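You operate a simulated robot arm through the tools that you are given. There is no shell and no other tool. Be economical: measure what you need, move in short steps, check, and stop when the job is done.

Carry out the task below with a simulated two-armed robot. There is one attempt and no reset: what you move stays moved.

## Task
Take the holed plate on the deck beside the belt roll and put it away on the shelf under the green bench. Then take the yellow bin cover from the deck beside the belt roll and leave it on the green mat. Then take the brass pillar and leave it on the green bench. Then pull the parts drawer open. The order counts.

Only the result counts: the job must be done as asked and must still hold three seconds after the hand-in. Knocking over, shifting, dropping, spilling or breaking anything else fails it. A push-on lid holds only when it is set on centred and level and pressed home; a screw cap is set on level and turned clockwise until tight.

## Robot
Two 7-joint arms with fingered hands on one trunk, on a base that drives. Base frame: it is fixed to the floor where the robot stands at the start and does not move with it; the origin is under the middle of the robot, x ahead of it, y to its left, z up; the surface under the hand at the start is at about z = 750. Units: mm, rad, N and s.
The left shoulder is at the start at [21, 208, 1367], the right one opposite. Places, roughly: bin cover [500, -750, 750]; brass pillar (3x3x8 cm) [-100, 2900, 800]; green bench [1500, 3800, 800]; green mat (20x22 cm) [2400, -3060, 920]; holed plate (15x6x5 cm) [600, -300, 800]; parts drawer [1200, 3800, 700]; shelf under the green bench [1500, 3800, 400]. Payload 5 kg a hand.
The TCP of each hand is the grasp point between the finger pads, 48 mm short of the fingertips. In the tool frame z runs along the fingers and y along their closing line. The gripper opens to 160 mm. The gripper's body begins 56 mm behind the TCP. The gripper is a hand of 4 fingers: y runs from the thumb to the fingers, the wrist lies at [-26, -142, -252] in the tool frame, and closing takes about 1.5 s.
Orientation is told as [roll, pitch, yaw] about the base's x, y, z axes, in that order, counted from this pose: with the fingers straight down and the wrist toward the robot, the tool's x, y and z point along [0, 1, 0], [1, 0, 0] and [0, 0, -1] of the base frame.

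## Interface
- The arms move only by the tool jog_arm. It takes "left_moves", "right_moves" or both (then of equal length, played together; a hand with none holds still); each is a list of rows, each a list of 3 entries, a list of its own where there are three numbers: the shift along the base's x, y, z in mm, then the turn, a rotation vector about the base's x, y, z in rad, then the opening, from 0 (shut) to 1 (fully open). In form: [[[tx, ty, tz], [ax, ay, az], hand], ...]. A call has 1 to 10 rows; each row is the pose to reach, as a shift and turn from the pose commanded when the call began. Rows are played at 5 a second. More than 50 mm and 0.15 rad between two rows, or a gripper value outside its range, and nothing of the call is played. Where a pose cannot be reached the arm comes as near as it can. A force on the tool above 40 N (or 10 N above the force at the start of the call, whichever is more), or a blocked arm, ends the call early, and 0.2 s more pass. Each finger travels about 108 mm/s and halts on what it meets, pressing with about 30 N; the grip force reading is that of the motor and also rises with nothing between the fingers. The clock runs only during rows and for 0.2 s after the last one: add rows that repeat a pose to give the fingers time. It gives the time, the measured TCP pose, the force on the tool (base axes), the opening and the grip force at its end, in the units of the frame above (readings bear some noise), with the torque about the TCP (base axes, N m) and any sound that the robot's microphone picked up, and new pictures: "views" is both (left out), scene, wrist or none (wrist: the cameras of the hands that moved).
- Cameras (640 x 400 px; columns grow to the right, rows downward): "scene" is now at [72.8, -60.3, 1551.7]; the picture's right is [-0.68, -0.74, 0.00], its down [-0.46, 0.42, -0.78] and it looks along [0.57, -0.53, -0.62] (base axes); focal length 289 px, centre (320, 200). "left" rides on the left gripper at [-87, -133, -189] in its tool frame; the picture's right is [-0.83, -0.26, 0.49], its down [0.51, -0.71, 0.49] and it looks along [0.22, 0.66, 0.72] (tool axes); focal length 238 px, centre (320, 200). "right" rides on the right gripper at [87, -133, -189] in its tool frame; the picture's right is [-0.83, 0.26, -0.49], its down [-0.51, -0.71, 0.49] and it looks along [-0.22, 0.66, 0.72] (tool axes); focal length 238 px, centre (320, 200). There is no depth. A picture from a camera that has moved, and an enlarged one, comes with that camera's place and axes in the base frame and with its lens.
- raise_lower(by): slides the trunk up (or, below 0, down) by that many mm; the arms and the scene camera ride with it, the base frame stays. It gives what a move gives, with no picture.
- steer(legs): drives the robot by 1 to 6 legs, each [ahead, left, turn to the left] in mm, mm and rad, along the robot's own axes; the way and the turn of a leg run together, so that a leg with both is an arc; at most 1500 mm and 3.142 rad a leg. The arms and the cameras ride along, it lands a little off, and it stops where it bumps. It gives what a move gives, and a new picture of the scene camera.
- preshape(shape, hand): the hand has 4 fingers and takes this shape, open, in about a second: jaw (thumb against the fingers, like two jaws); tri (thumb and two fingers); tip (a fingertip pinch); poke (one finger out to press); point (the index stretched); flat (the hand flat); cup (the hand cupped); fist (a fist). The gripper value then closes the fingers along that shape, each until it touches; the sizes above hold for jaw. It gives what a move gives, with no picture.
- head_to(pan, tilt): turns the head with the scene camera to pan (to the left, within 1.501 rad either way) and tilt (down, from -0.506 to 1.204), counted from straight ahead of the robot. It gives what a move gives, and a new picture of the scene camera.
- zoom(camera, box): a new picture of the part [left, top, right, bottom] of that camera's present view, enlarged. No time passes.
- close_job(): hands the job in; it is judged then, once.

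Go step by step. Nothing tells you exact positions but the pictures and the camera data: compare them with the known pose of the tool, close in by small moves and look again before you grip or let go. The budget is 165 turns and 260 pictures, counting those below and the enlarged ones. Unless the task says otherwise, let go and move clear before handing in.

The tools are called after ">>>" as a command line: name --argument value ..., lists and objects as JSON in quotes. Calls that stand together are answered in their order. jog_arm: Moves the arms, as the interface text tells. Its arguments: {"type":"object","properties":{"left_moves":{"type":"array"},"right_moves":{"type":"array"},"views":{"type":"string","enum":["both","scene","wrist","none"]}},"required":[]} The other tools are called the same way: raise_lower (by) slides the trunk up or down; preshape (shape, hand) gives the hand a shape; steer (legs) drives the base; head_to (pan, tilt) turns the head that bears the scene camera; zoom (camera, box) takes an enlarged picture of a part of a camera's view; close_job () hands the job in.

At the start:

```text
time_s: 0.0
left_eef_pos: [638.4, -51.0, 1079.4]
left_tcp_rot: [0.0, -0.001, -0.001]
left_wrist_force: [0.1, 0.0, -0.4]
left_moment: [-0.01, 0.0, -0.03]
left_opening: 159.6
left_grip_force: 0.1
left_shape: jaw
right_eef_pos: [517.2, -635.4, 1076.2]
right_tcp_rot: [0.0, 0.001, 0.0]
right_wrist_force: [0.3, -0.4, -0.9]
right_moment: [-0.02, 0.03, 0.0]
right_opening: 159.7
right_grip_force: 0.1
right_shape: jaw
trunk travel left (down, up): [-369.0, 321.0]
robot x, y, heading: [-2.2, 1.2, -0.006]
head pan, tilt: [-0.744, 0.674]
```

scene: 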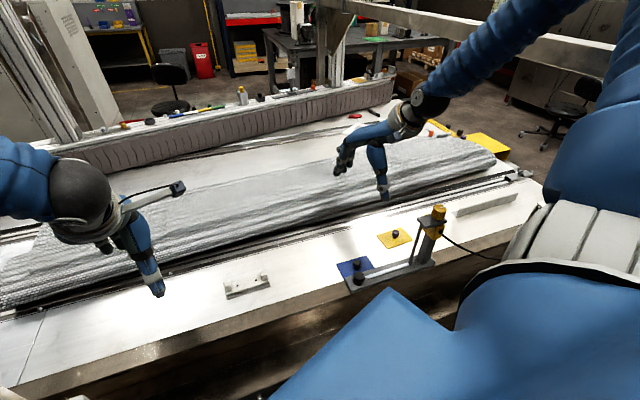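
right: 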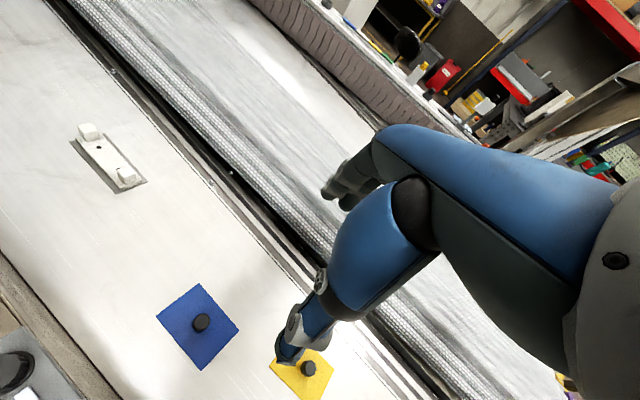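
left: 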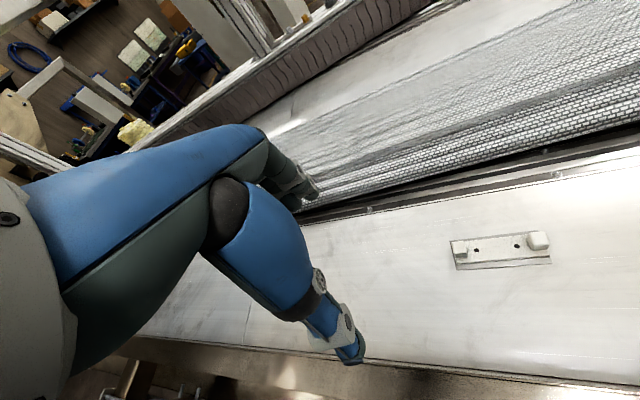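

The holed plate sits at about [620, -260] and the yellow cover with a knob at about [440, -795]. I'll zoom in for finer measurements.

>>> zoom --camera "scene" --box '[200, 250, 296, 310]'

>>> zoom --camera "left" --box '[420, 200, 580, 300]'

>>> zoom --camera "scene" --box '[320, 190, 480, 290]'

```text
6.67 times, centred on (248, 280) of scene
camera zoom: at [72.8, -60.3, 1551.7], right [-0.68, -0.74, 0.0], down [-0.46, 0.42, -0.78], along [0.57, -0.53, -0.62], focal length 1925 px, centre (800, -333)
```

zoom: 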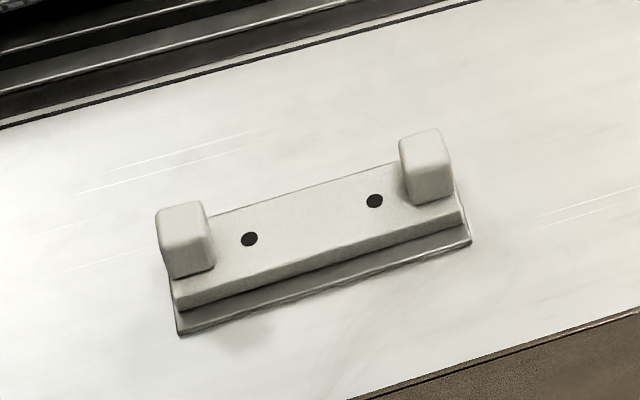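

```text
4.00 times, centred on (500, 250) of left
camera zoom: at [505.4, -138.9, 1268.3], right [-0.26, -0.83, -0.49], down [-0.71, 0.51, -0.49], along [0.66, 0.22, -0.72], focal length 953 px, centre (-400, 0)
```

zoom: 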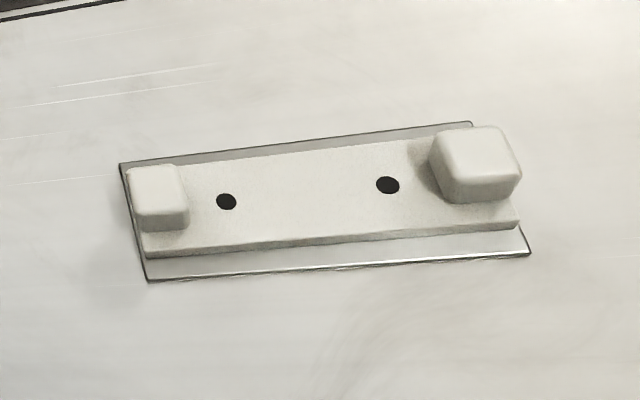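

```text
4.00 times, centred on (400, 240) of scene
camera zoom: at [72.8, -60.3, 1551.7], right [-0.68, -0.74, 0.0], down [-0.46, 0.42, -0.78], along [0.57, -0.53, -0.62], focal length 1155 px, centre (0, 40)
```

zoom: 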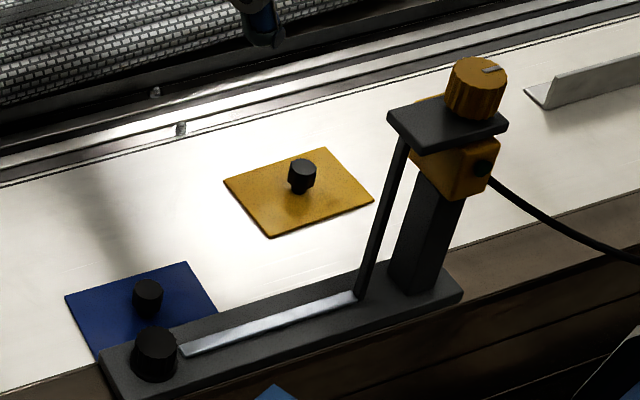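

The plate's long axis is turned about 22° from y, centred near [643, -262]. Before choosing a grasp I'll look at the bench and its shelf from here.

>>> head_to --pan 1.2 --tilt 0.2

```text
time_s: 1.9
left_eef_pos: [637.6, -50.9, 1079.3]
left_tcp_rot: [-0.002, 0.0, 0.0]
left_wrist_force: [-0.3, -0.3, 0.1]
left_moment: [0.03, 0.01, -0.02]
left_opening: 159.6
left_grip_force: 0.1
left_shape: jaw
right_eef_pos: [517.0, -634.3, 1076.5]
right_tcp_rot: [0.0, -0.001, -0.001]
right_wrist_force: [0.5, 0.0, 0.7]
right_moment: [0.02, 0.0, 0.0]
right_opening: 159.4
right_grip_force: 0.0
right_shape: jaw
trunk travel left (down, up): [-369.0, 321.0]
robot x, y, heading: [2.0, -1.9, 0.001]
head pan, tilt: [1.201, 0.201]
camera scene: at [43.4, 84.7, 1594.9], right [0.93, -0.36, 0.0], down [-0.07, -0.19, -0.98], along [0.35, 0.91, -0.2], focal length 289 px, centre (320, 200)
```

scene: 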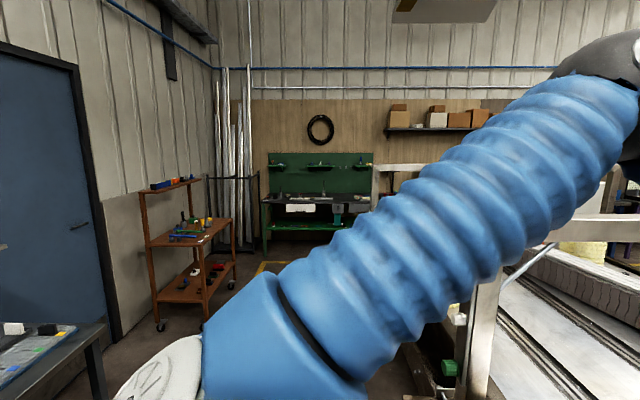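

>>> zoom --camera "scene" --box '[250, 140, 394, 230]'

>>> zoom --camera "scene" --box '[130, 170, 260, 340]'

```text
4.44 times, centred on (322, 185) of scene
camera zoom: at [43.4, 84.7, 1594.9], right [0.93, -0.36, 0.0], down [-0.07, -0.19, -0.98], along [0.35, 0.91, -0.2], focal length 1283 px, centre (311, 267)
```

zoom: 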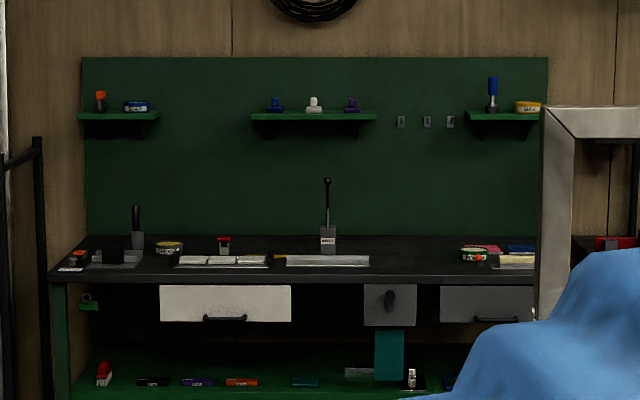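

```text
2.35 times, centred on (195, 255) of scene
camera zoom: at [43.4, 84.7, 1594.9], right [0.93, -0.36, 0.0], down [-0.07, -0.19, -0.98], along [0.35, 0.91, -0.2], focal length 679 px, centre (614, 71)
```

zoom: 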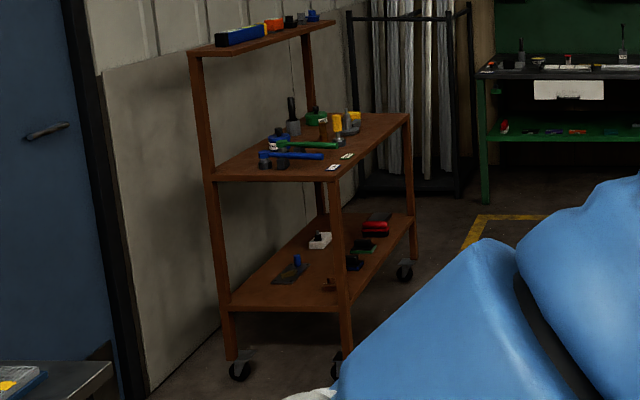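

>>> zoom --camera "scene" --box '[254, 190, 382, 270]'

```text
5.00 times, centred on (318, 230) of scene
camera zoom: at [43.4, 84.7, 1594.9], right [0.93, -0.36, 0.0], down [-0.07, -0.19, -0.98], along [0.35, 0.91, -0.2], focal length 1444 px, centre (330, 50)
```

zoom: 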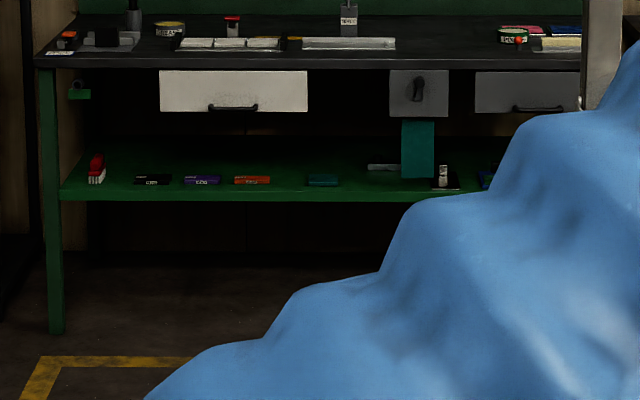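

The bench faces heading ≈1.2 rad, with the shelf at z≈400 and a free spot near its front between the markers and a bottle. I'll grasp the plate with the left hand and first hover over it, turned to match its axis.

>>> head_to --pan -0.45 --tilt 0.8

>>> jog_arm --left_moves '[[[1, -42, -30], [0, 0, -0.08], 1], [[2, -84, -60], [0, 0, -0.16], 1], [[3, -126, -90], [0, 0, -0.24], 1], [[4, -168, -120], [0, 0, -0.32], 1], [[5, -211, -150], [0, 0, -0.386], 1], [[5, -211, -170], [0, 0, -0.386], 1], [[5, -211, -170], [0, 0, -0.386], 1]]' --views "both"

```text
time_s: 3.6
left_eef_pos: [638.1, -50.9, 1079.9]
left_tcp_rot: [0.001, -0.001, 0.0]
left_wrist_force: [0.3, -0.2, 0.0]
left_moment: [-0.01, -0.03, -0.03]
left_opening: 159.7
left_grip_force: 0.0
left_shape: jaw
right_eef_pos: [516.5, -634.7, 1076.6]
right_tcp_rot: [0.001, 0.0, -0.001]
right_wrist_force: [-0.8, -0.4, -0.2]
right_moment: [0.04, -0.01, -0.02]
right_opening: 159.5
right_grip_force: 0.0
right_shape: jaw
trunk travel left (down, up): [-369.0, 321.0]
robot x, y, heading: [1.0, -0.2, -0.002]
head pan, tilt: [-0.45, 0.799]
camera scene: at [82.2, -37.2, 1541.2], right [-0.43, -0.9, 0.0], down [-0.65, 0.31, -0.7], along [0.63, -0.3, -0.72], focal length 289 px, centre (320, 200)
```

scene: 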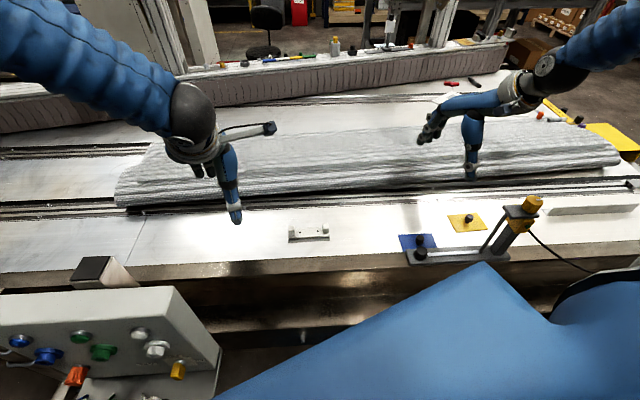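

```text
refused: row 1 steps farther than a row can; nothing moved
```

The step was slightly over the 50 mm limit, so I'll repeat the move with smaller steps.

>>> jog_arm --left_moves '[[[1, -36, -28], [0, 0, -0.07], 1], [[2, -72, -56], [0, 0, -0.14], 1], [[3, -108, -84], [0, 0, -0.21], 1], [[4, -144, -112], [0, 0, -0.28], 1], [[5, -180, -140], [0, 0, -0.35], 1], [[5, -211, -170], [0, 0, -0.386], 1], [[5, -211, -170], [0, 0, -0.386], 1]]' --views "both"

```text
time_s: 5.2
left_eef_pos: [641.3, -262.6, 908.8]
left_tcp_rot: [0.0, 0.002, -0.387]
left_wrist_force: [-1.2, 0.6, 0.3]
left_moment: [-0.03, -0.07, 0.03]
left_opening: 159.8
left_grip_force: 0.1
left_shape: jaw
right_eef_pos: [515.1, -634.2, 1077.2]
right_tcp_rot: [0.0, 0.001, -0.001]
right_wrist_force: [-0.4, -0.1, -0.3]
right_moment: [-0.07, -0.1, -0.02]
right_opening: 159.5
right_grip_force: 0.1
right_shape: jaw
trunk travel left (down, up): [-369.0, 321.0]
robot x, y, heading: [-0.6, 0.5, -0.001]
head pan, tilt: [-0.45, 0.799]
camera scene: at [81.1, -36.6, 1541.4], right [-0.44, -0.9, 0.0], down [-0.65, 0.31, -0.7], along [0.63, -0.3, -0.72], focal length 289 px, centre (320, 200)
camera left: at [485.2, -293.6, 1097.4], right [-0.55, -0.68, -0.49], down [-0.47, 0.74, -0.49], along [0.69, -0.05, -0.72], focal length 238 px, centre (320, 200)
```

scene: 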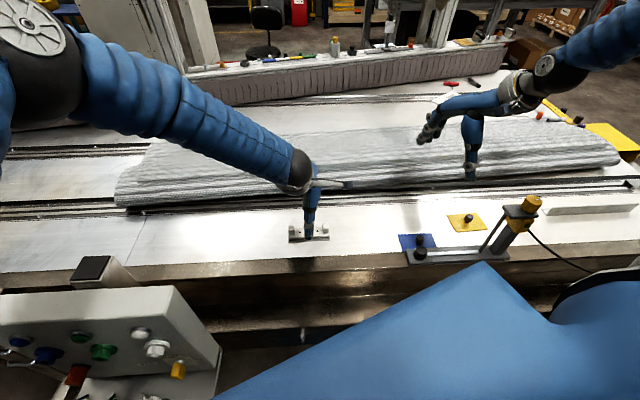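
left: 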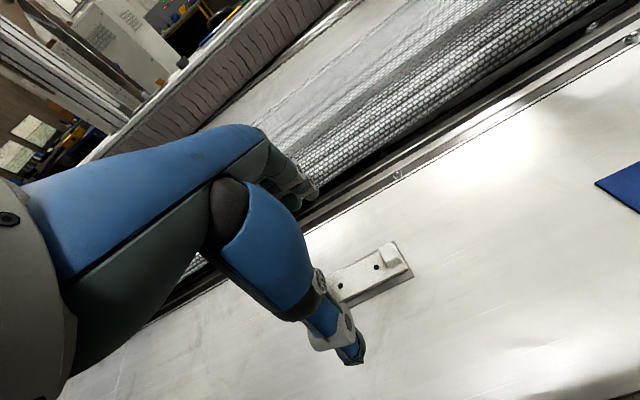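

>>> zoom --camera "left" --box '[256, 220, 448, 340]'

>>> zoom --camera "scene" --box '[262, 180, 358, 240]'

```text
3.33 times, centred on (352, 280) of left
camera zoom: at [485.2, -293.6, 1097.4], right [-0.55, -0.68, -0.49], down [-0.47, 0.74, -0.49], along [0.69, -0.05, -0.72], focal length 794 px, centre (213, -67)
```

zoom: 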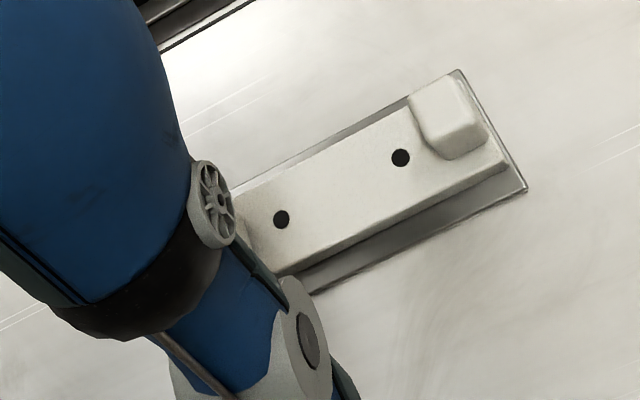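

```text
6.67 times, centred on (310, 210) of scene
camera zoom: at [81.1, -36.6, 1541.4], right [-0.44, -0.9, 0.0], down [-0.65, 0.31, -0.7], along [0.63, -0.3, -0.72], focal length 1925 px, centre (387, 133)
```

zoom: 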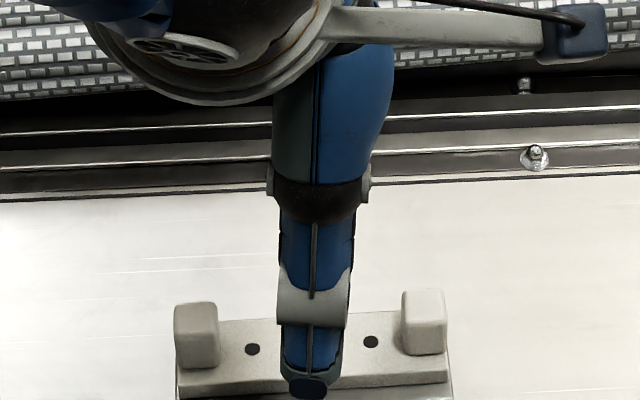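

>>> jog_arm --left_moves '[[[2, 0, -40], [0, 0, 0], 1], [[2, 0, -80], [0, 0, 0], 1], [[2, 0, -102], [0, 0, 0], 1], [[2, 0, -102], [0, 0, 0], 1]]' --views "none"

>>> zoom --camera "scene" --box '[262, 190, 358, 250]'

>>> zoom --camera "right" --box '[0, 60, 240, 210]'

```text
time_s: 6.2
left_eef_pos: [645.1, -263.3, 807.0]
left_tcp_rot: [-0.001, 0.0, -0.386]
left_wrist_force: [0.3, -0.3, 1.0]
left_moment: [0.01, -0.02, 0.01]
left_opening: 160.0
left_grip_force: 0.0
left_shape: jaw
right_eef_pos: [516.8, -634.6, 1076.4]
right_tcp_rot: [0.0, 0.0, 0.001]
right_wrist_force: [-0.6, -0.3, 0.7]
right_moment: [0.01, -0.02, 0.02]
right_opening: 159.6
right_grip_force: 0.1
right_shape: jaw
trunk travel left (down, up): [-369.0, 321.0]
robot x, y, heading: [0.0, -4.2, -0.003]
head pan, tilt: [-0.45, 0.799]
```

```text
6.67 times, centred on (310, 220) of scene
camera zoom: at [81.9, -37.2, 1541.3], right [-0.44, -0.9, 0.0], down [-0.65, 0.31, -0.7], along [0.63, -0.3, -0.72], focal length 1925 px, centre (387, 67)
```

zoom: 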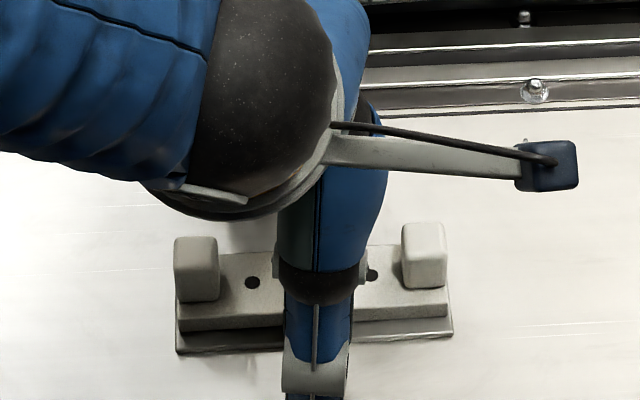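

```text
2.67 times, centred on (120, 135) of right
camera zoom: at [384.3, -549.2, 1264.6], right [0.26, -0.83, 0.49], down [-0.71, -0.51, -0.49], along [0.66, -0.22, -0.72], focal length 636 px, centre (853, 373)
```

zoom: 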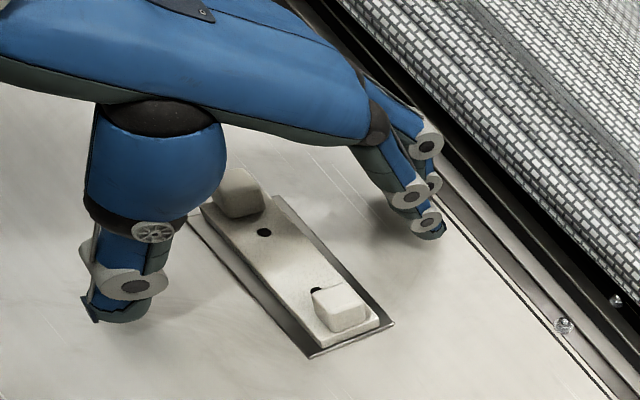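

The right wrist camera shows the hand straddling the plate properly. I'll lower a few mm and close.

>>> jog_arm --left_moves '[[[0, 0, -4], [0, 0, 0], 1], [[0, 0, -4], [0, 0, 0], 0.6], [[0, 0, -4], [0, 0, 0], 0.3], [[0, 0, -4], [0, 0, 0], 0.0], [[0, 0, -4], [0, 0, 0], 0.0], [[0, 0, -4], [0, 0, 0], 0.0], [[0, 0, -4], [0, 0, 0], 0.0], [[0, 0, -4], [0, 0, 0], 0.0]]' --views "none"

>>> zoom --camera "right" --box '[0, 60, 240, 210]'

```text
time_s: 8.0
left_eef_pos: [645.0, -260.9, 802.9]
left_tcp_rot: [0.001, 0.0, -0.385]
left_wrist_force: [0.6, 0.2, 0.1]
left_moment: [0.02, -0.08, -0.07]
left_opening: 36.7
left_grip_force: 30.3
left_shape: jaw
right_eef_pos: [516.6, -635.0, 1076.7]
right_tcp_rot: [-0.001, -0.001, 0.001]
right_wrist_force: [0.0, -0.1, 0.6]
right_moment: [0.01, -0.03, 0.01]
right_opening: 159.6
right_grip_force: 0.1
right_shape: jaw
trunk travel left (down, up): [-369.0, 321.0]
robot x, y, heading: [2.0, -1.8, -0.003]
head pan, tilt: [-0.45, 0.799]
```

```text
2.67 times, centred on (120, 135) of right
camera zoom: at [384.5, -549.4, 1264.4], right [0.26, -0.83, 0.49], down [-0.71, -0.51, -0.49], along [0.66, -0.22, -0.72], focal length 636 px, centre (853, 373)
```

zoom: 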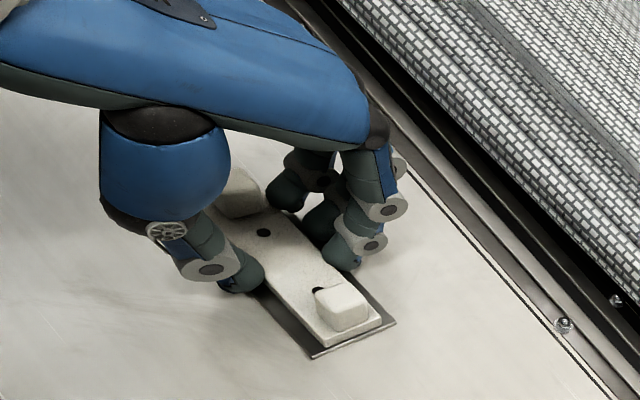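

The body is held at about 37 mm. Lifting it to check whether the sheet comes along.

>>> jog_arm --left_moves '[[[0, 0, 15], [0, 0, 0], 0], [[0, 0, 40], [0, 0, 0], 0], [[0, 0, 80], [0, 0, 0], 0], [[0, 0, 120], [0, 0, 0], 0], [[0, 0, 120], [0, 0, 0], 0]]' --views "none"

>>> zoom --camera "right" --box '[0, 0, 320, 200]'

>>> zoom --camera "scene" --box '[240, 150, 400, 250]'

```text
time_s: 9.2
left_eef_pos: [645.9, -262.8, 923.2]
left_tcp_rot: [-0.001, 0.001, -0.387]
left_wrist_force: [1.0, 0.9, -1.9]
left_moment: [-0.01, 0.02, -0.01]
left_opening: 35.2
left_grip_force: 30.2
left_shape: jaw
right_eef_pos: [517.0, -637.4, 1077.0]
right_tcp_rot: [0.0, 0.002, 0.0]
right_wrist_force: [0.2, 0.1, -0.1]
right_moment: [0.06, 0.04, 0.02]
right_opening: 159.4
right_grip_force: 0.0
right_shape: jaw
trunk travel left (down, up): [-369.0, 321.0]
robot x, y, heading: [-0.4, -1.2, -0.001]
head pan, tilt: [-0.45, 0.799]
```

```text
2.00 times, centred on (160, 100) of right
camera zoom: at [385.3, -549.6, 1264.0], right [0.26, -0.83, 0.49], down [-0.71, -0.51, -0.49], along [0.66, -0.22, -0.72], focal length 477 px, centre (640, 400)
```

zoom: 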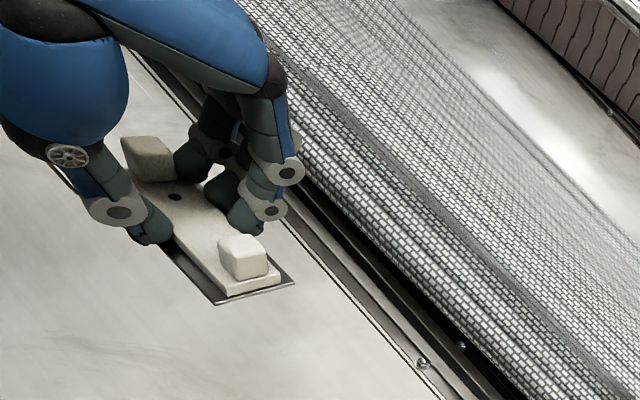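

```text
4.00 times, centred on (320, 200) of scene
camera zoom: at [83.1, -37.7, 1541.1], right [-0.44, -0.9, 0.0], down [-0.65, 0.31, -0.7], along [0.63, -0.3, -0.72], focal length 1155 px, centre (320, 200)
```

zoom: 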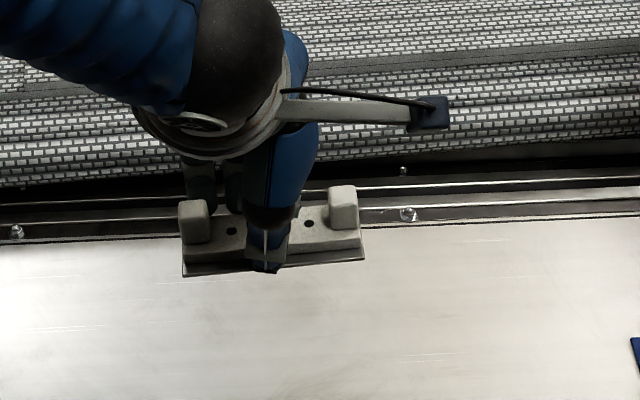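

The plate came up whole. Now I'll pull both hands in and up for driving.

>>> jog_arm --left_moves '[[[-10, 20, 40], [0, 0, 0.04], 0], [[-30, 45, 75], [0, 0, 0.08], 0], [[-52, 72, 105], [0, 0, 0.12], 0], [[-75, 105, 130], [0, 0, 0.16], 0], [[-100, 140, 150], [0, 0, 0.2], 0], [[-125, 177, 165], [0, 0, 0.24], 0], [[-150, 215, 180], [0, 0, 0.28], 0], [[-176, 254, 195], [0, 0, 0.32], 0], [[-203, 292, 207], [0, 0, 0.36], 0], [[-230, 330, 215], [0, 0, 0.386], 0]]' --right_moves '[[[-15, 25, 8], [0, 0, 0], 1], [[-30, 50, 16], [0, 0, 0], 1], [[-45, 75, 24], [0, 0, 0], 1], [[-60, 100, 32], [0, 0, 0], 1], [[-75, 125, 40], [0, 0, 0], 1], [[-90, 150, 48], [0, 0, 0], 1], [[-105, 175, 56], [0, 0, 0], 1], [[-120, 200, 64], [0, 0, 0], 1], [[-135, 225, 72], [0, 0, 0], 1], [[-150, 250, 80], [0, 0, 0], 1]]' --views "none"

>>> head_to --pan 0.9 --tilt 0.6

>>> head_to --pan 1.5 --tilt 0.5

```text
time_s: 11.4
left_eef_pos: [429.7, 59.9, 1143.5]
left_tcp_rot: [0.0, 0.001, -0.001]
left_wrist_force: [11.0, -7.5, -1.2]
left_moment: [-0.49, -0.59, -0.54]
left_opening: 34.8
left_grip_force: 29.5
left_shape: jaw
left hand out of reach, approached as far as the arm can: row 10
right_eef_pos: [444.3, -429.2, 1168.8]
right_tcp_rot: [0.004, 0.008, 0.001]
right_wrist_force: [-0.8, 1.2, -1.8]
right_moment: [-0.23, -0.06, -0.02]
right_opening: 160.2
right_grip_force: 0.1
right_shape: jaw
right hand out of reach, approached as far as the arm can: row 7, 8, 9, 10
trunk travel left (down, up): [-369.0, 321.0]
robot x, y, heading: [-1.1, 4.0, -0.001]
head pan, tilt: [-0.45, 0.799]
```

```text
time_s: 12.9
left_eef_pos: [427.9, 59.6, 1143.2]
left_tcp_rot: [0.001, 0.003, -0.001]
left_wrist_force: [11.8, -6.9, 0.7]
left_moment: [-0.24, -0.58, -0.58]
left_opening: 35.0
left_grip_force: 29.3
left_shape: jaw
right_eef_pos: [446.2, -432.1, 1169.1]
right_tcp_rot: [0.004, 0.009, 0.002]
right_wrist_force: [0.0, 0.2, -0.8]
right_moment: [0.01, 0.04, -0.02]
right_opening: 160.1
right_grip_force: 0.1
right_shape: jaw
trunk travel left (down, up): [-369.0, 321.0]
robot x, y, heading: [0.9, 0.1, -0.0]
head pan, tilt: [0.901, 0.6]
camera scene: at [65.5, 66.5, 1558.1], right [0.78, -0.62, 0.0], down [-0.35, -0.44, -0.82], along [0.51, 0.65, -0.57], focal length 289 px, centre (320, 200)
```

scene: 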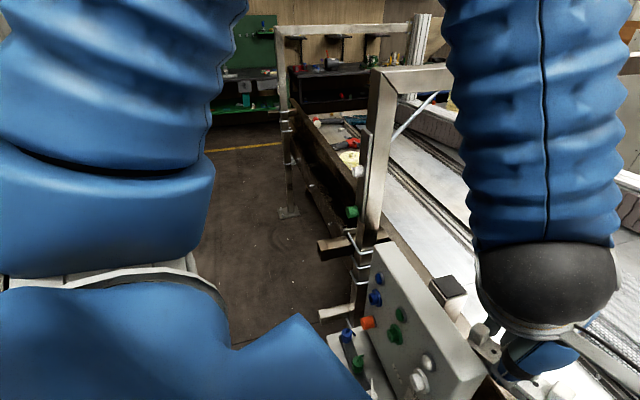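

```text
time_s: 13.9
left_eef_pos: [427.1, 59.7, 1142.2]
left_tcp_rot: [0.005, 0.002, -0.002]
left_wrist_force: [11.8, -6.7, 1.3]
left_moment: [-0.21, -0.57, -0.59]
left_opening: 35.0
left_grip_force: 29.8
left_shape: jaw
right_eef_pos: [444.8, -430.9, 1168.0]
right_tcp_rot: [0.003, 0.008, 0.001]
right_wrist_force: [0.8, -0.4, 1.2]
right_moment: [0.02, 0.0, -0.01]
right_opening: 160.2
right_grip_force: 0.0
right_shape: jaw
trunk travel left (down, up): [-369.0, 321.0]
robot x, y, heading: [-0.2, -0.8, 0.001]
head pan, tilt: [1.499, 0.499]
camera scene: at [17.2, 88.1, 1567.3], right [1.0, -0.07, 0.0], down [-0.04, -0.48, -0.88], along [0.06, 0.88, -0.48], focal length 289 px, centre (320, 200)
```

scene: 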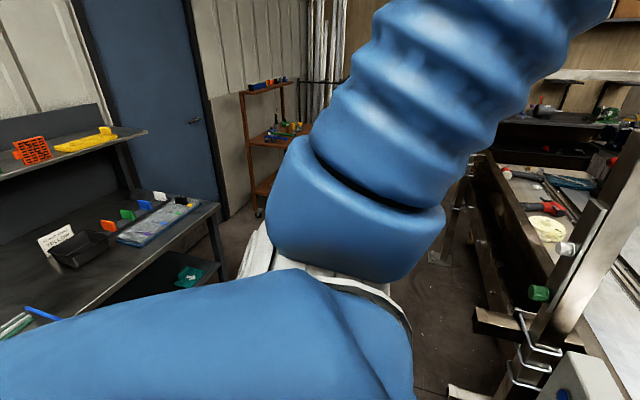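

The left hand reads a side force, and the console's top corner is about where the plate is. I'll back away from it and raise the hand.

>>> jog_arm --left_moves '[[[15, -12, 5], [0, 0, 0], 0], [[30, -25, 20], [0, 0, 0], 0], [[35, -35, 60], [0, 0, 0], 0], [[35, -35, 100], [0, 0, 0], 0], [[35, -35, 100], [0, 0, 0], 0]]' --views "none"

>>> head_to --pan 0.3 --tilt 0.9

```text
time_s: 15.1
left_eef_pos: [463.9, 22.3, 1240.8]
left_tcp_rot: [0.001, -0.001, 0.0]
left_wrist_force: [-1.4, -1.1, -2.2]
left_moment: [0.13, -0.05, 0.01]
left_opening: 34.7
left_grip_force: 30.2
left_shape: jaw
right_eef_pos: [444.2, -432.0, 1167.1]
right_tcp_rot: [0.006, 0.007, 0.001]
right_wrist_force: [0.7, -1.0, -0.9]
right_moment: [0.1, -0.03, 0.03]
right_opening: 160.1
right_grip_force: 0.0
right_shape: jaw
trunk travel left (down, up): [-369.0, 321.0]
robot x, y, heading: [0.6, -1.3, -0.002]
head pan, tilt: [1.499, 0.499]
```

```text
time_s: 16.5
left_eef_pos: [464.0, 24.2, 1240.0]
left_tcp_rot: [0.0, -0.001, 0.0]
left_wrist_force: [0.0, -0.1, -1.3]
left_moment: [0.01, 0.02, -0.01]
left_opening: 34.7
left_grip_force: 29.7
left_shape: jaw
right_eef_pos: [444.5, -430.5, 1169.8]
right_tcp_rot: [0.004, 0.006, 0.001]
right_wrist_force: [0.0, -0.6, 0.4]
right_moment: [-0.01, -0.05, 0.0]
right_opening: 159.9
right_grip_force: 0.1
right_shape: jaw
trunk travel left (down, up): [-369.0, 321.0]
robot x, y, heading: [-0.7, -3.2, 0.005]
head pan, tilt: [0.3, 0.901]
camera scene: at [81.7, 20.5, 1533.3], right [0.3, -0.96, 0.0], down [-0.75, -0.23, -0.62], along [0.59, 0.18, -0.78], focal length 289 px, centre (320, 200)
```

scene: 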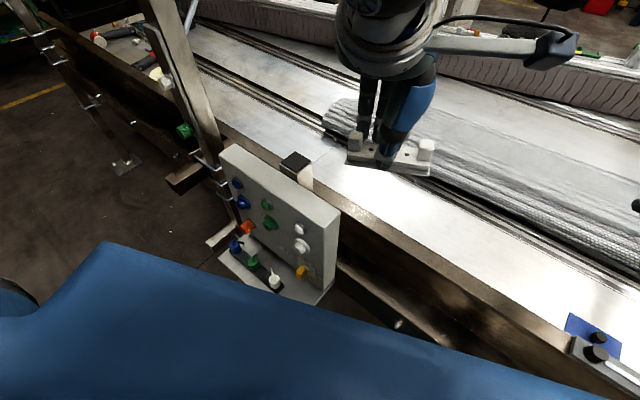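

>>> zoom --camera "scene" --box '[200, 60, 456, 220]'

>>> steer --legs '[[-300, 0, 0]]'

```text
2.50 times, centred on (328, 140) of scene
camera zoom: at [81.7, 20.5, 1533.3], right [0.3, -0.96, 0.0], down [-0.75, -0.23, -0.62], along [0.59, 0.18, -0.78], focal length 722 px, centre (300, 350)
```

zoom: 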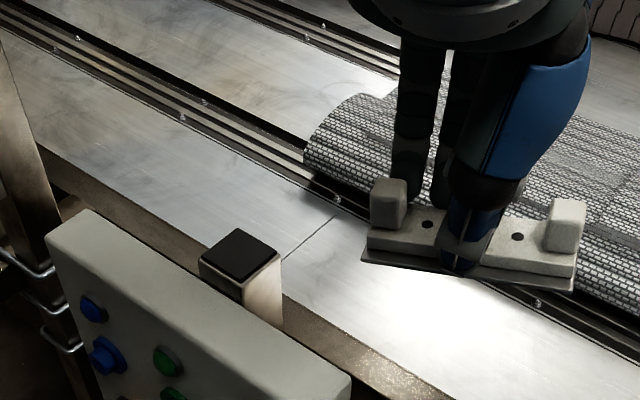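

```text
time_s: 18.6
left_eef_pos: [158.7, 20.8, 1240.9]
left_tcp_rot: [0.001, 0.002, -0.004]
left_wrist_force: [-0.4, -0.9, -1.3]
left_moment: [0.01, -0.1, 0.04]
left_opening: 34.8
left_grip_force: 30.1
left_shape: jaw
right_eef_pos: [137.1, -431.2, 1168.5]
right_tcp_rot: [0.004, 0.007, -0.003]
right_wrist_force: [-1.0, -0.4, 0.3]
right_moment: [0.01, -0.04, -0.03]
right_opening: 159.9
right_grip_force: 0.0
right_shape: jaw
trunk travel left (down, up): [-369.0, 321.0]
robot x, y, heading: [-304.3, 0.9, -0.008]
head pan, tilt: [0.3, 0.901]
camera scene: at [-223.3, 20.8, 1533.4], right [0.29, -0.96, 0.0], down [-0.75, -0.23, -0.62], along [0.59, 0.18, -0.78], focal length 289 px, centre (320, 200)
```

scene: 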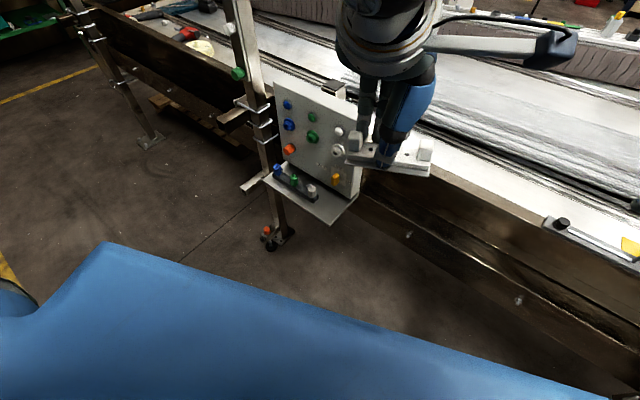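

The corridor toward the bench looks clear. I'll turn left to heading 1.2 and drive along it, then look.

>>> steer --legs '[[0, 0, 1.2], [1400, 0, 0]]'

>>> head_to --pan -0.1 --tilt 0.45

```text
time_s: 21.2
left_eef_pos: [-34.5, 378.8, 1241.1]
left_tcp_rot: [-0.002, 0.002, 0.9]
left_wrist_force: [0.1, 1.1, -2.4]
left_moment: [-0.05, 0.01, -0.02]
left_opening: 34.5
left_grip_force: 29.7
left_shape: jaw
right_eef_pos: [314.3, 79.2, 1171.6]
right_tcp_rot: [-0.002, 0.007, 0.887]
right_wrist_force: [0.6, -0.8, 4.0]
right_moment: [0.21, -0.27, -0.03]
right_opening: 159.3
right_grip_force: 0.1
right_shape: jaw
trunk travel left (down, up): [-369.0, 321.0]
robot x, y, heading: [-303.4, 1.6, 0.903]
head pan, tilt: [0.3, 0.901]
stopped in leg 1: the force on the tool passed its limit at 51 N (the readings are from after the stop); the commanded pose is now the measured one
camera scene: at [-271.3, 77.8, 1533.4], right [0.93, -0.36, 0.0], down [-0.28, -0.73, -0.62], along [0.22, 0.58, -0.78], focal length 289 px, centre (320, 200)
```

scene: 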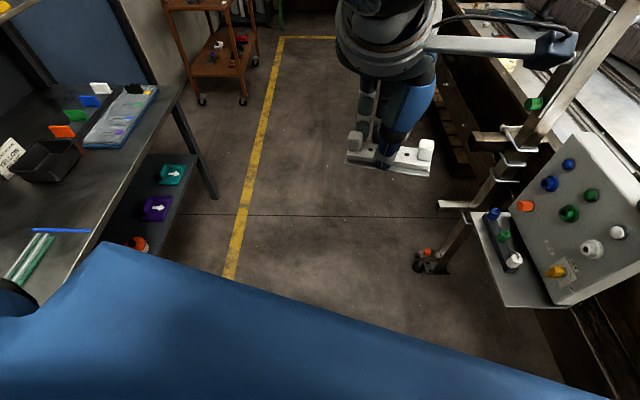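

```text
time_s: 22.1
left_eef_pos: [-35.1, 377.7, 1240.0]
left_tcp_rot: [0.0, 0.0, 0.901]
left_wrist_force: [0.6, 0.0, -1.9]
left_moment: [-0.01, 0.01, 0.02]
left_opening: 34.7
left_grip_force: 30.0
left_shape: jaw
right_eef_pos: [313.4, 78.2, 1169.4]
right_tcp_rot: [-0.002, 0.009, 0.889]
right_wrist_force: [-0.4, -1.2, 5.7]
right_moment: [0.33, -0.44, -0.02]
right_opening: 159.5
right_grip_force: 0.0
right_shape: jaw
trunk travel left (down, up): [-369.0, 321.0]
robot x, y, heading: [-299.3, -4.0, 0.901]
head pan, tilt: [-0.099, 0.45]
camera scene: at [-235.2, 73.0, 1571.6], right [0.72, -0.7, 0.0], down [-0.3, -0.31, -0.9], along [0.63, 0.65, -0.44], focal length 289 px, centre (320, 200)
```

scene: 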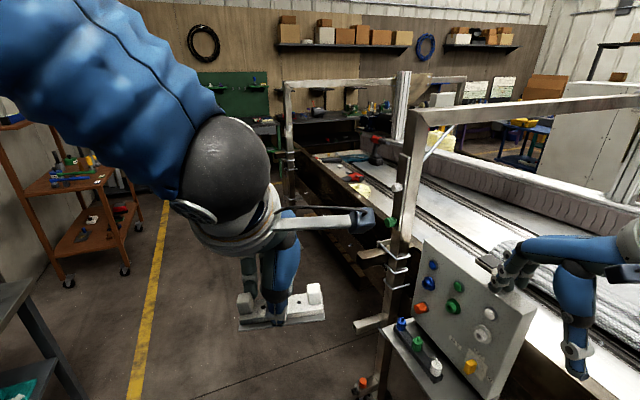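

The right hand has touched the console corner. I'll raise it straight up to clear.

>>> jog_arm --right_moves '[[[0, 0, 40], [0, 0, 0], 1], [[0, 0, 80], [0, 0, 0], 1], [[0, 0, 120], [0, 0, 0], 1], [[-15, -10, 160], [0, 0, 0], 1], [[-15, -10, 160], [0, 0, 0], 1]]' --views "scene"

```text
time_s: 23.3
left_eef_pos: [-33.0, 378.3, 1240.1]
left_tcp_rot: [0.001, 0.0, 0.9]
left_wrist_force: [0.9, -0.1, -1.8]
left_moment: [0.06, 0.13, 0.01]
left_opening: 34.7
left_grip_force: 30.6
left_shape: jaw
right_eef_pos: [304.1, 66.3, 1329.3]
right_tcp_rot: [0.002, 0.01, 0.888]
right_wrist_force: [0.3, -0.7, -0.5]
right_moment: [0.06, 0.13, 0.03]
right_opening: 160.0
right_grip_force: 0.0
right_shape: jaw
right hand out of reach, approached as far as the arm can: row 4, 5
trunk travel left (down, up): [-369.0, 321.0]
robot x, y, heading: [-304.4, -1.9, 0.902]
head pan, tilt: [-0.099, 0.45]
camera scene: at [-232.1, 72.5, 1571.5], right [0.72, -0.7, 0.0], down [-0.3, -0.31, -0.9], along [0.63, 0.65, -0.44], focal length 289 px, centre (320, 200)
```

scene: 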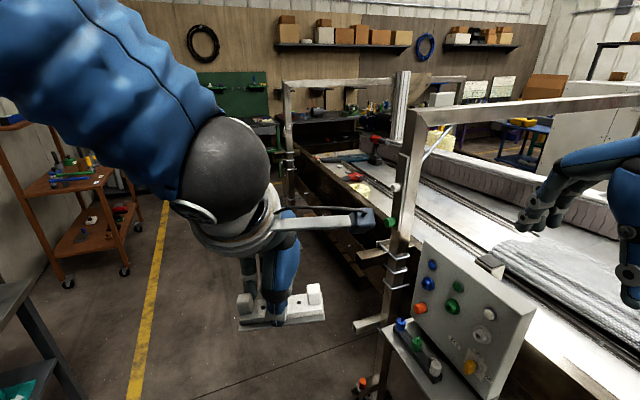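

Clear now. Shifting a bit left, finishing the turn, and driving up the corridor.

>>> steer --legs '[[0, 120, 0], [0, 0, 0.3], [1400, 0, 0]]'

```text
time_s: 32.1
left_eef_pos: [271.1, 1824.0, 1240.8]
left_tcp_rot: [0.001, -0.001, 1.191]
left_wrist_force: [0.7, 0.4, -2.0]
left_moment: [-0.02, 0.02, 0.0]
left_opening: 34.7
left_grip_force: 29.9
left_shape: jaw
right_eef_pos: [683.3, 1622.2, 1330.7]
right_tcp_rot: [0.001, 0.009, 1.18]
right_wrist_force: [1.2, 0.7, -1.2]
right_moment: [0.02, 0.02, 0.04]
right_opening: 160.0
right_grip_force: 0.0
right_shape: jaw
trunk travel left (down, up): [-369.0, 321.0]
robot x, y, heading: [119.6, 1386.4, 1.188]
head pan, tilt: [-0.099, 0.45]
camera scene: at [165.8, 1474.5, 1571.6], right [0.89, -0.46, 0.0], down [-0.2, -0.39, -0.9], along [0.41, 0.8, -0.44], focal length 289 px, centre (320, 200)
```

scene: 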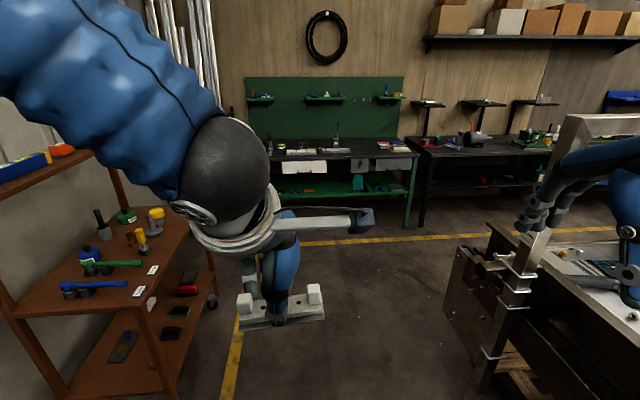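

>>> steer --legs '[[1200, -250, 0], [0, -370, 0]]'

>>> head_to --pan 0.15 --tilt 0.6

```text
time_s: 40.2
left_eef_pos: [1266.1, 2729.3, 1240.1]
left_tcp_rot: [0.0, -0.002, 1.199]
left_wrist_force: [1.6, -0.2, -2.5]
left_moment: [0.04, 0.11, 0.03]
left_opening: 34.6
left_grip_force: 29.5
left_shape: jaw
right_eef_pos: [1682.0, 2532.0, 1330.5]
right_tcp_rot: [0.004, 0.009, 1.187]
right_wrist_force: [0.6, -0.5, 0.0]
right_moment: [0.04, 0.06, 0.03]
right_opening: 159.9
right_grip_force: 0.0
right_shape: jaw
trunk travel left (down, up): [-369.0, 321.0]
robot x, y, heading: [1122.9, 2291.1, 1.2]
head pan, tilt: [-0.099, 0.45]
stopped in leg 2: the robot was blocked; the commanded pose is now the measured one
camera scene: at [1164.1, 2379.8, 1571.6], right [0.89, -0.45, 0.0], down [-0.2, -0.39, -0.9], along [0.41, 0.8, -0.44], focal length 289 px, centre (320, 200)
```

scene: 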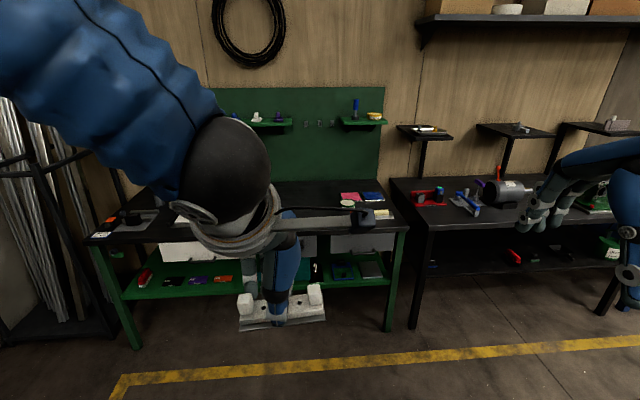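

```text
time_s: 41.0
left_eef_pos: [1263.9, 2731.0, 1242.1]
left_tcp_rot: [-0.002, -0.001, 1.203]
left_wrist_force: [0.2, -0.3, -1.9]
left_moment: [-0.03, 0.0, -0.02]
left_opening: 34.5
left_grip_force: 29.6
left_shape: jaw
right_eef_pos: [1677.8, 2534.3, 1331.1]
right_tcp_rot: [0.001, 0.008, 1.189]
right_wrist_force: [0.1, 0.2, 0.0]
right_moment: [-0.01, -0.02, 0.0]
right_opening: 159.7
right_grip_force: 0.1
right_shape: jaw
trunk travel left (down, up): [-369.0, 321.0]
robot x, y, heading: [1122.0, 2287.6, 1.203]
head pan, tilt: [0.15, 0.6]
camera scene: at [1139.1, 2385.1, 1558.1], right [0.98, -0.22, 0.0], down [-0.12, -0.55, -0.83], along [0.18, 0.81, -0.56], focal length 289 px, centre (320, 200)
```

scene: 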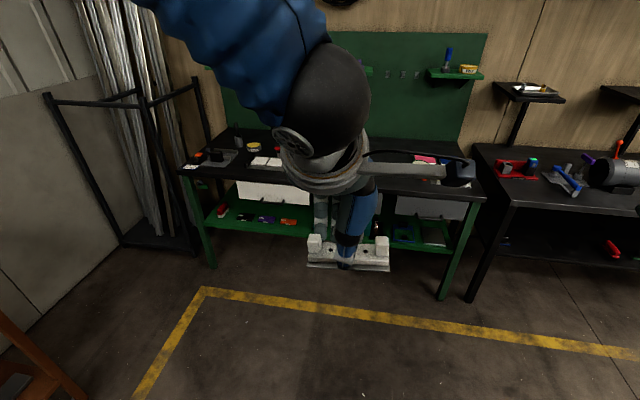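

The robot bumped the machine's end sideways and stopped, so I'll go straight ahead toward the bench, then lower the trunk.

>>> steer --legs '[[600, 0, -0.015], [50, -50, 0]]'

>>> raise_lower --by -330

>>> head_to --pan -0.1 --tilt 0.75

```text
time_s: 45.0
left_eef_pos: [1550.9, 3323.2, 1239.6]
left_tcp_rot: [0.002, 0.003, 1.196]
left_wrist_force: [1.9, 0.9, -3.1]
left_moment: [-0.03, 0.17, -0.02]
left_opening: 34.8
left_grip_force: 29.9
left_shape: jaw
right_eef_pos: [1964.2, 3123.1, 1329.2]
right_tcp_rot: [0.002, 0.009, 1.185]
right_wrist_force: [1.3, 0.2, -1.5]
right_moment: [-0.08, 0.19, 0.04]
right_opening: 159.9
right_grip_force: 0.0
right_shape: jaw
trunk travel left (down, up): [-369.0, 321.0]
robot x, y, heading: [1402.4, 2882.0, 1.194]
head pan, tilt: [0.15, 0.6]
camera scene: at [1425.3, 2976.8, 1558.0], right [0.98, -0.22, 0.0], down [-0.13, -0.55, -0.82], along [0.18, 0.8, -0.57], focal length 289 px, centre (320, 200)
```

scene: 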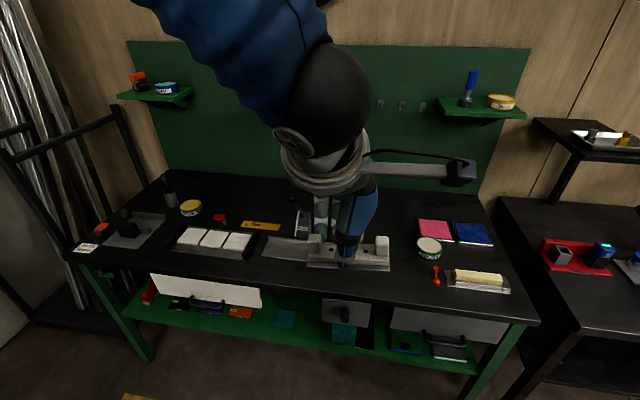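

```text
time_s: 48.3
left_eef_pos: [1548.7, 3321.6, 910.2]
left_tcp_rot: [-0.001, 0.0, 1.197]
left_wrist_force: [0.3, -0.6, -1.6]
left_moment: [0.01, -0.01, 0.01]
left_opening: 34.6
left_grip_force: 29.9
left_shape: jaw
right_eef_pos: [1963.6, 3122.4, 1000.5]
right_tcp_rot: [0.001, 0.008, 1.184]
right_wrist_force: [0.6, -0.1, 0.1]
right_moment: [-0.03, -0.02, 0.01]
right_opening: 159.6
right_grip_force: 0.0
right_shape: jaw
trunk travel left (down, up): [-39.0, 651.0]
robot x, y, heading: [1397.8, 2888.6, 1.198]
head pan, tilt: [0.15, 0.6]
```

```text
time_s: 49.1
left_eef_pos: [1549.2, 3321.0, 911.1]
left_tcp_rot: [0.0, 0.002, 1.196]
left_wrist_force: [-0.6, 0.2, -2.7]
left_moment: [0.03, 0.01, 0.02]
left_opening: 34.6
left_grip_force: 30.2
left_shape: jaw
right_eef_pos: [1962.2, 3123.0, 1000.6]
right_tcp_rot: [0.002, 0.009, 1.184]
right_wrist_force: [1.0, 0.0, -0.7]
right_moment: [-0.01, 0.0, 0.02]
right_opening: 159.7
right_grip_force: 0.1
right_shape: jaw
trunk travel left (down, up): [-39.0, 651.0]
robot x, y, heading: [1398.3, 2881.4, 1.196]
head pan, tilt: [-0.099, 0.75]
camera scene: at [1441.2, 2963.3, 1215.3], right [0.89, -0.45, 0.0], down [-0.31, -0.61, -0.73], along [0.33, 0.65, -0.68], focal length 289 px, centre (320, 200)
```

scene: 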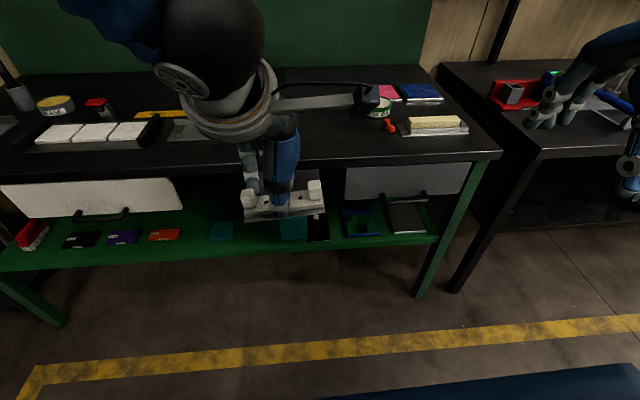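

>>> zoom --camera "scene" --box '[180, 160, 372, 280]'

>>> zoom --camera "left" --box '[0, 0, 640, 400]'

```text
3.33 times, centred on (276, 220) of scene
camera zoom: at [1441.2, 2963.3, 1215.3], right [0.89, -0.45, 0.0], down [-0.31, -0.61, -0.73], along [0.33, 0.65, -0.68], focal length 962 px, centre (467, 133)
```

zoom: 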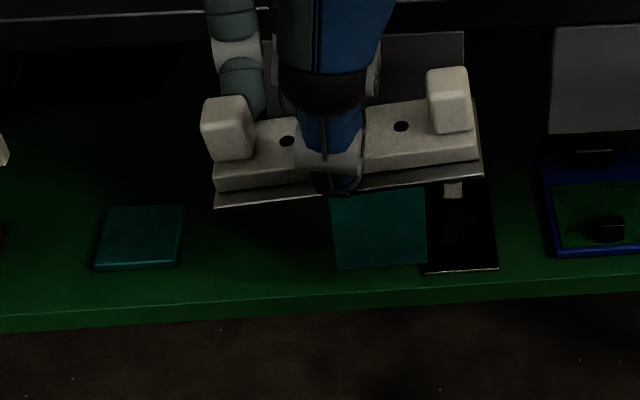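

```text
1.00 times, centred on (320, 200) of left (not enlarged: the box is as wide or as high as the picture)
camera zoom: at [1580.8, 3164.9, 1099.5], right [0.68, -0.55, -0.49], down [-0.73, -0.48, -0.49], along [0.04, 0.69, -0.72], focal length 238 px, centre (320, 200)
```

zoom: 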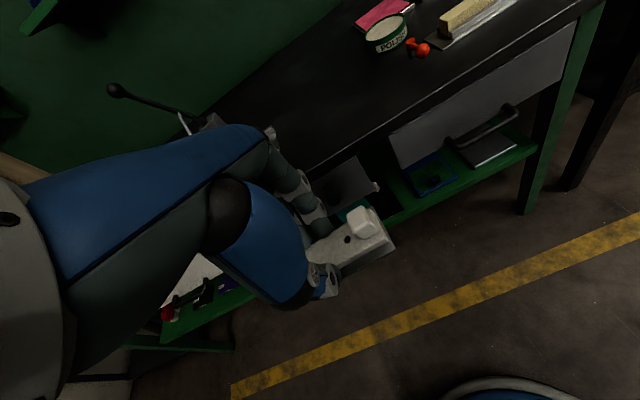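

The shelf's front edge runs along (.93,-.37); a free slot lies between the teal block and the tray with the bottle, left of a hanging teal cloth. I'll lower the hand in front of the bench, in line with that slot.

>>> jog_arm --left_moves '[[[-12, 5, -38], [0, 0, 0], 0], [[-24, 10, -76], [0, 0, 0], 0], [[-36, 15, -114], [0, 0, 0], 0], [[-48, 20, -152], [0, 0, 0], 0], [[-60, 25, -190], [0, 0, 0], 0], [[-72, 30, -228], [0, 0, 0], 0], [[-84, 35, -266], [0, 0, 0], 0], [[-96, 40, -304], [0, 0, 0], 0], [[-108, 44, -340], [0, 0, 0], 0], [[-121, 48, -370], [0, 0, 0], 0]]' --views "scene"

```text
time_s: 51.3
left_eef_pos: [1429.0, 3368.8, 541.7]
left_tcp_rot: [-0.001, -0.002, 1.196]
left_wrist_force: [-0.2, 0.7, -1.9]
left_moment: [-0.05, 0.03, 0.02]
left_opening: 34.5
left_grip_force: 30.4
left_shape: jaw
right_eef_pos: [1962.7, 3122.2, 1000.3]
right_tcp_rot: [0.001, 0.01, 1.185]
right_wrist_force: [0.2, 0.1, 0.3]
right_moment: [0.0, -0.02, -0.01]
right_opening: 159.9
right_grip_force: 0.1
right_shape: jaw
trunk travel left (down, up): [-39.0, 651.0]
robot x, y, heading: [1398.7, 2884.0, 1.197]
head pan, tilt: [-0.099, 0.75]
camera scene: at [1441.1, 2963.7, 1215.2], right [0.89, -0.46, 0.0], down [-0.31, -0.61, -0.73], along [0.33, 0.65, -0.68], focal length 289 px, centre (320, 200)
```

scene: 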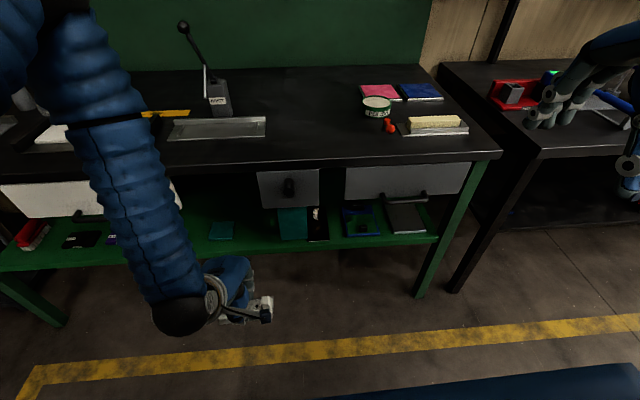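

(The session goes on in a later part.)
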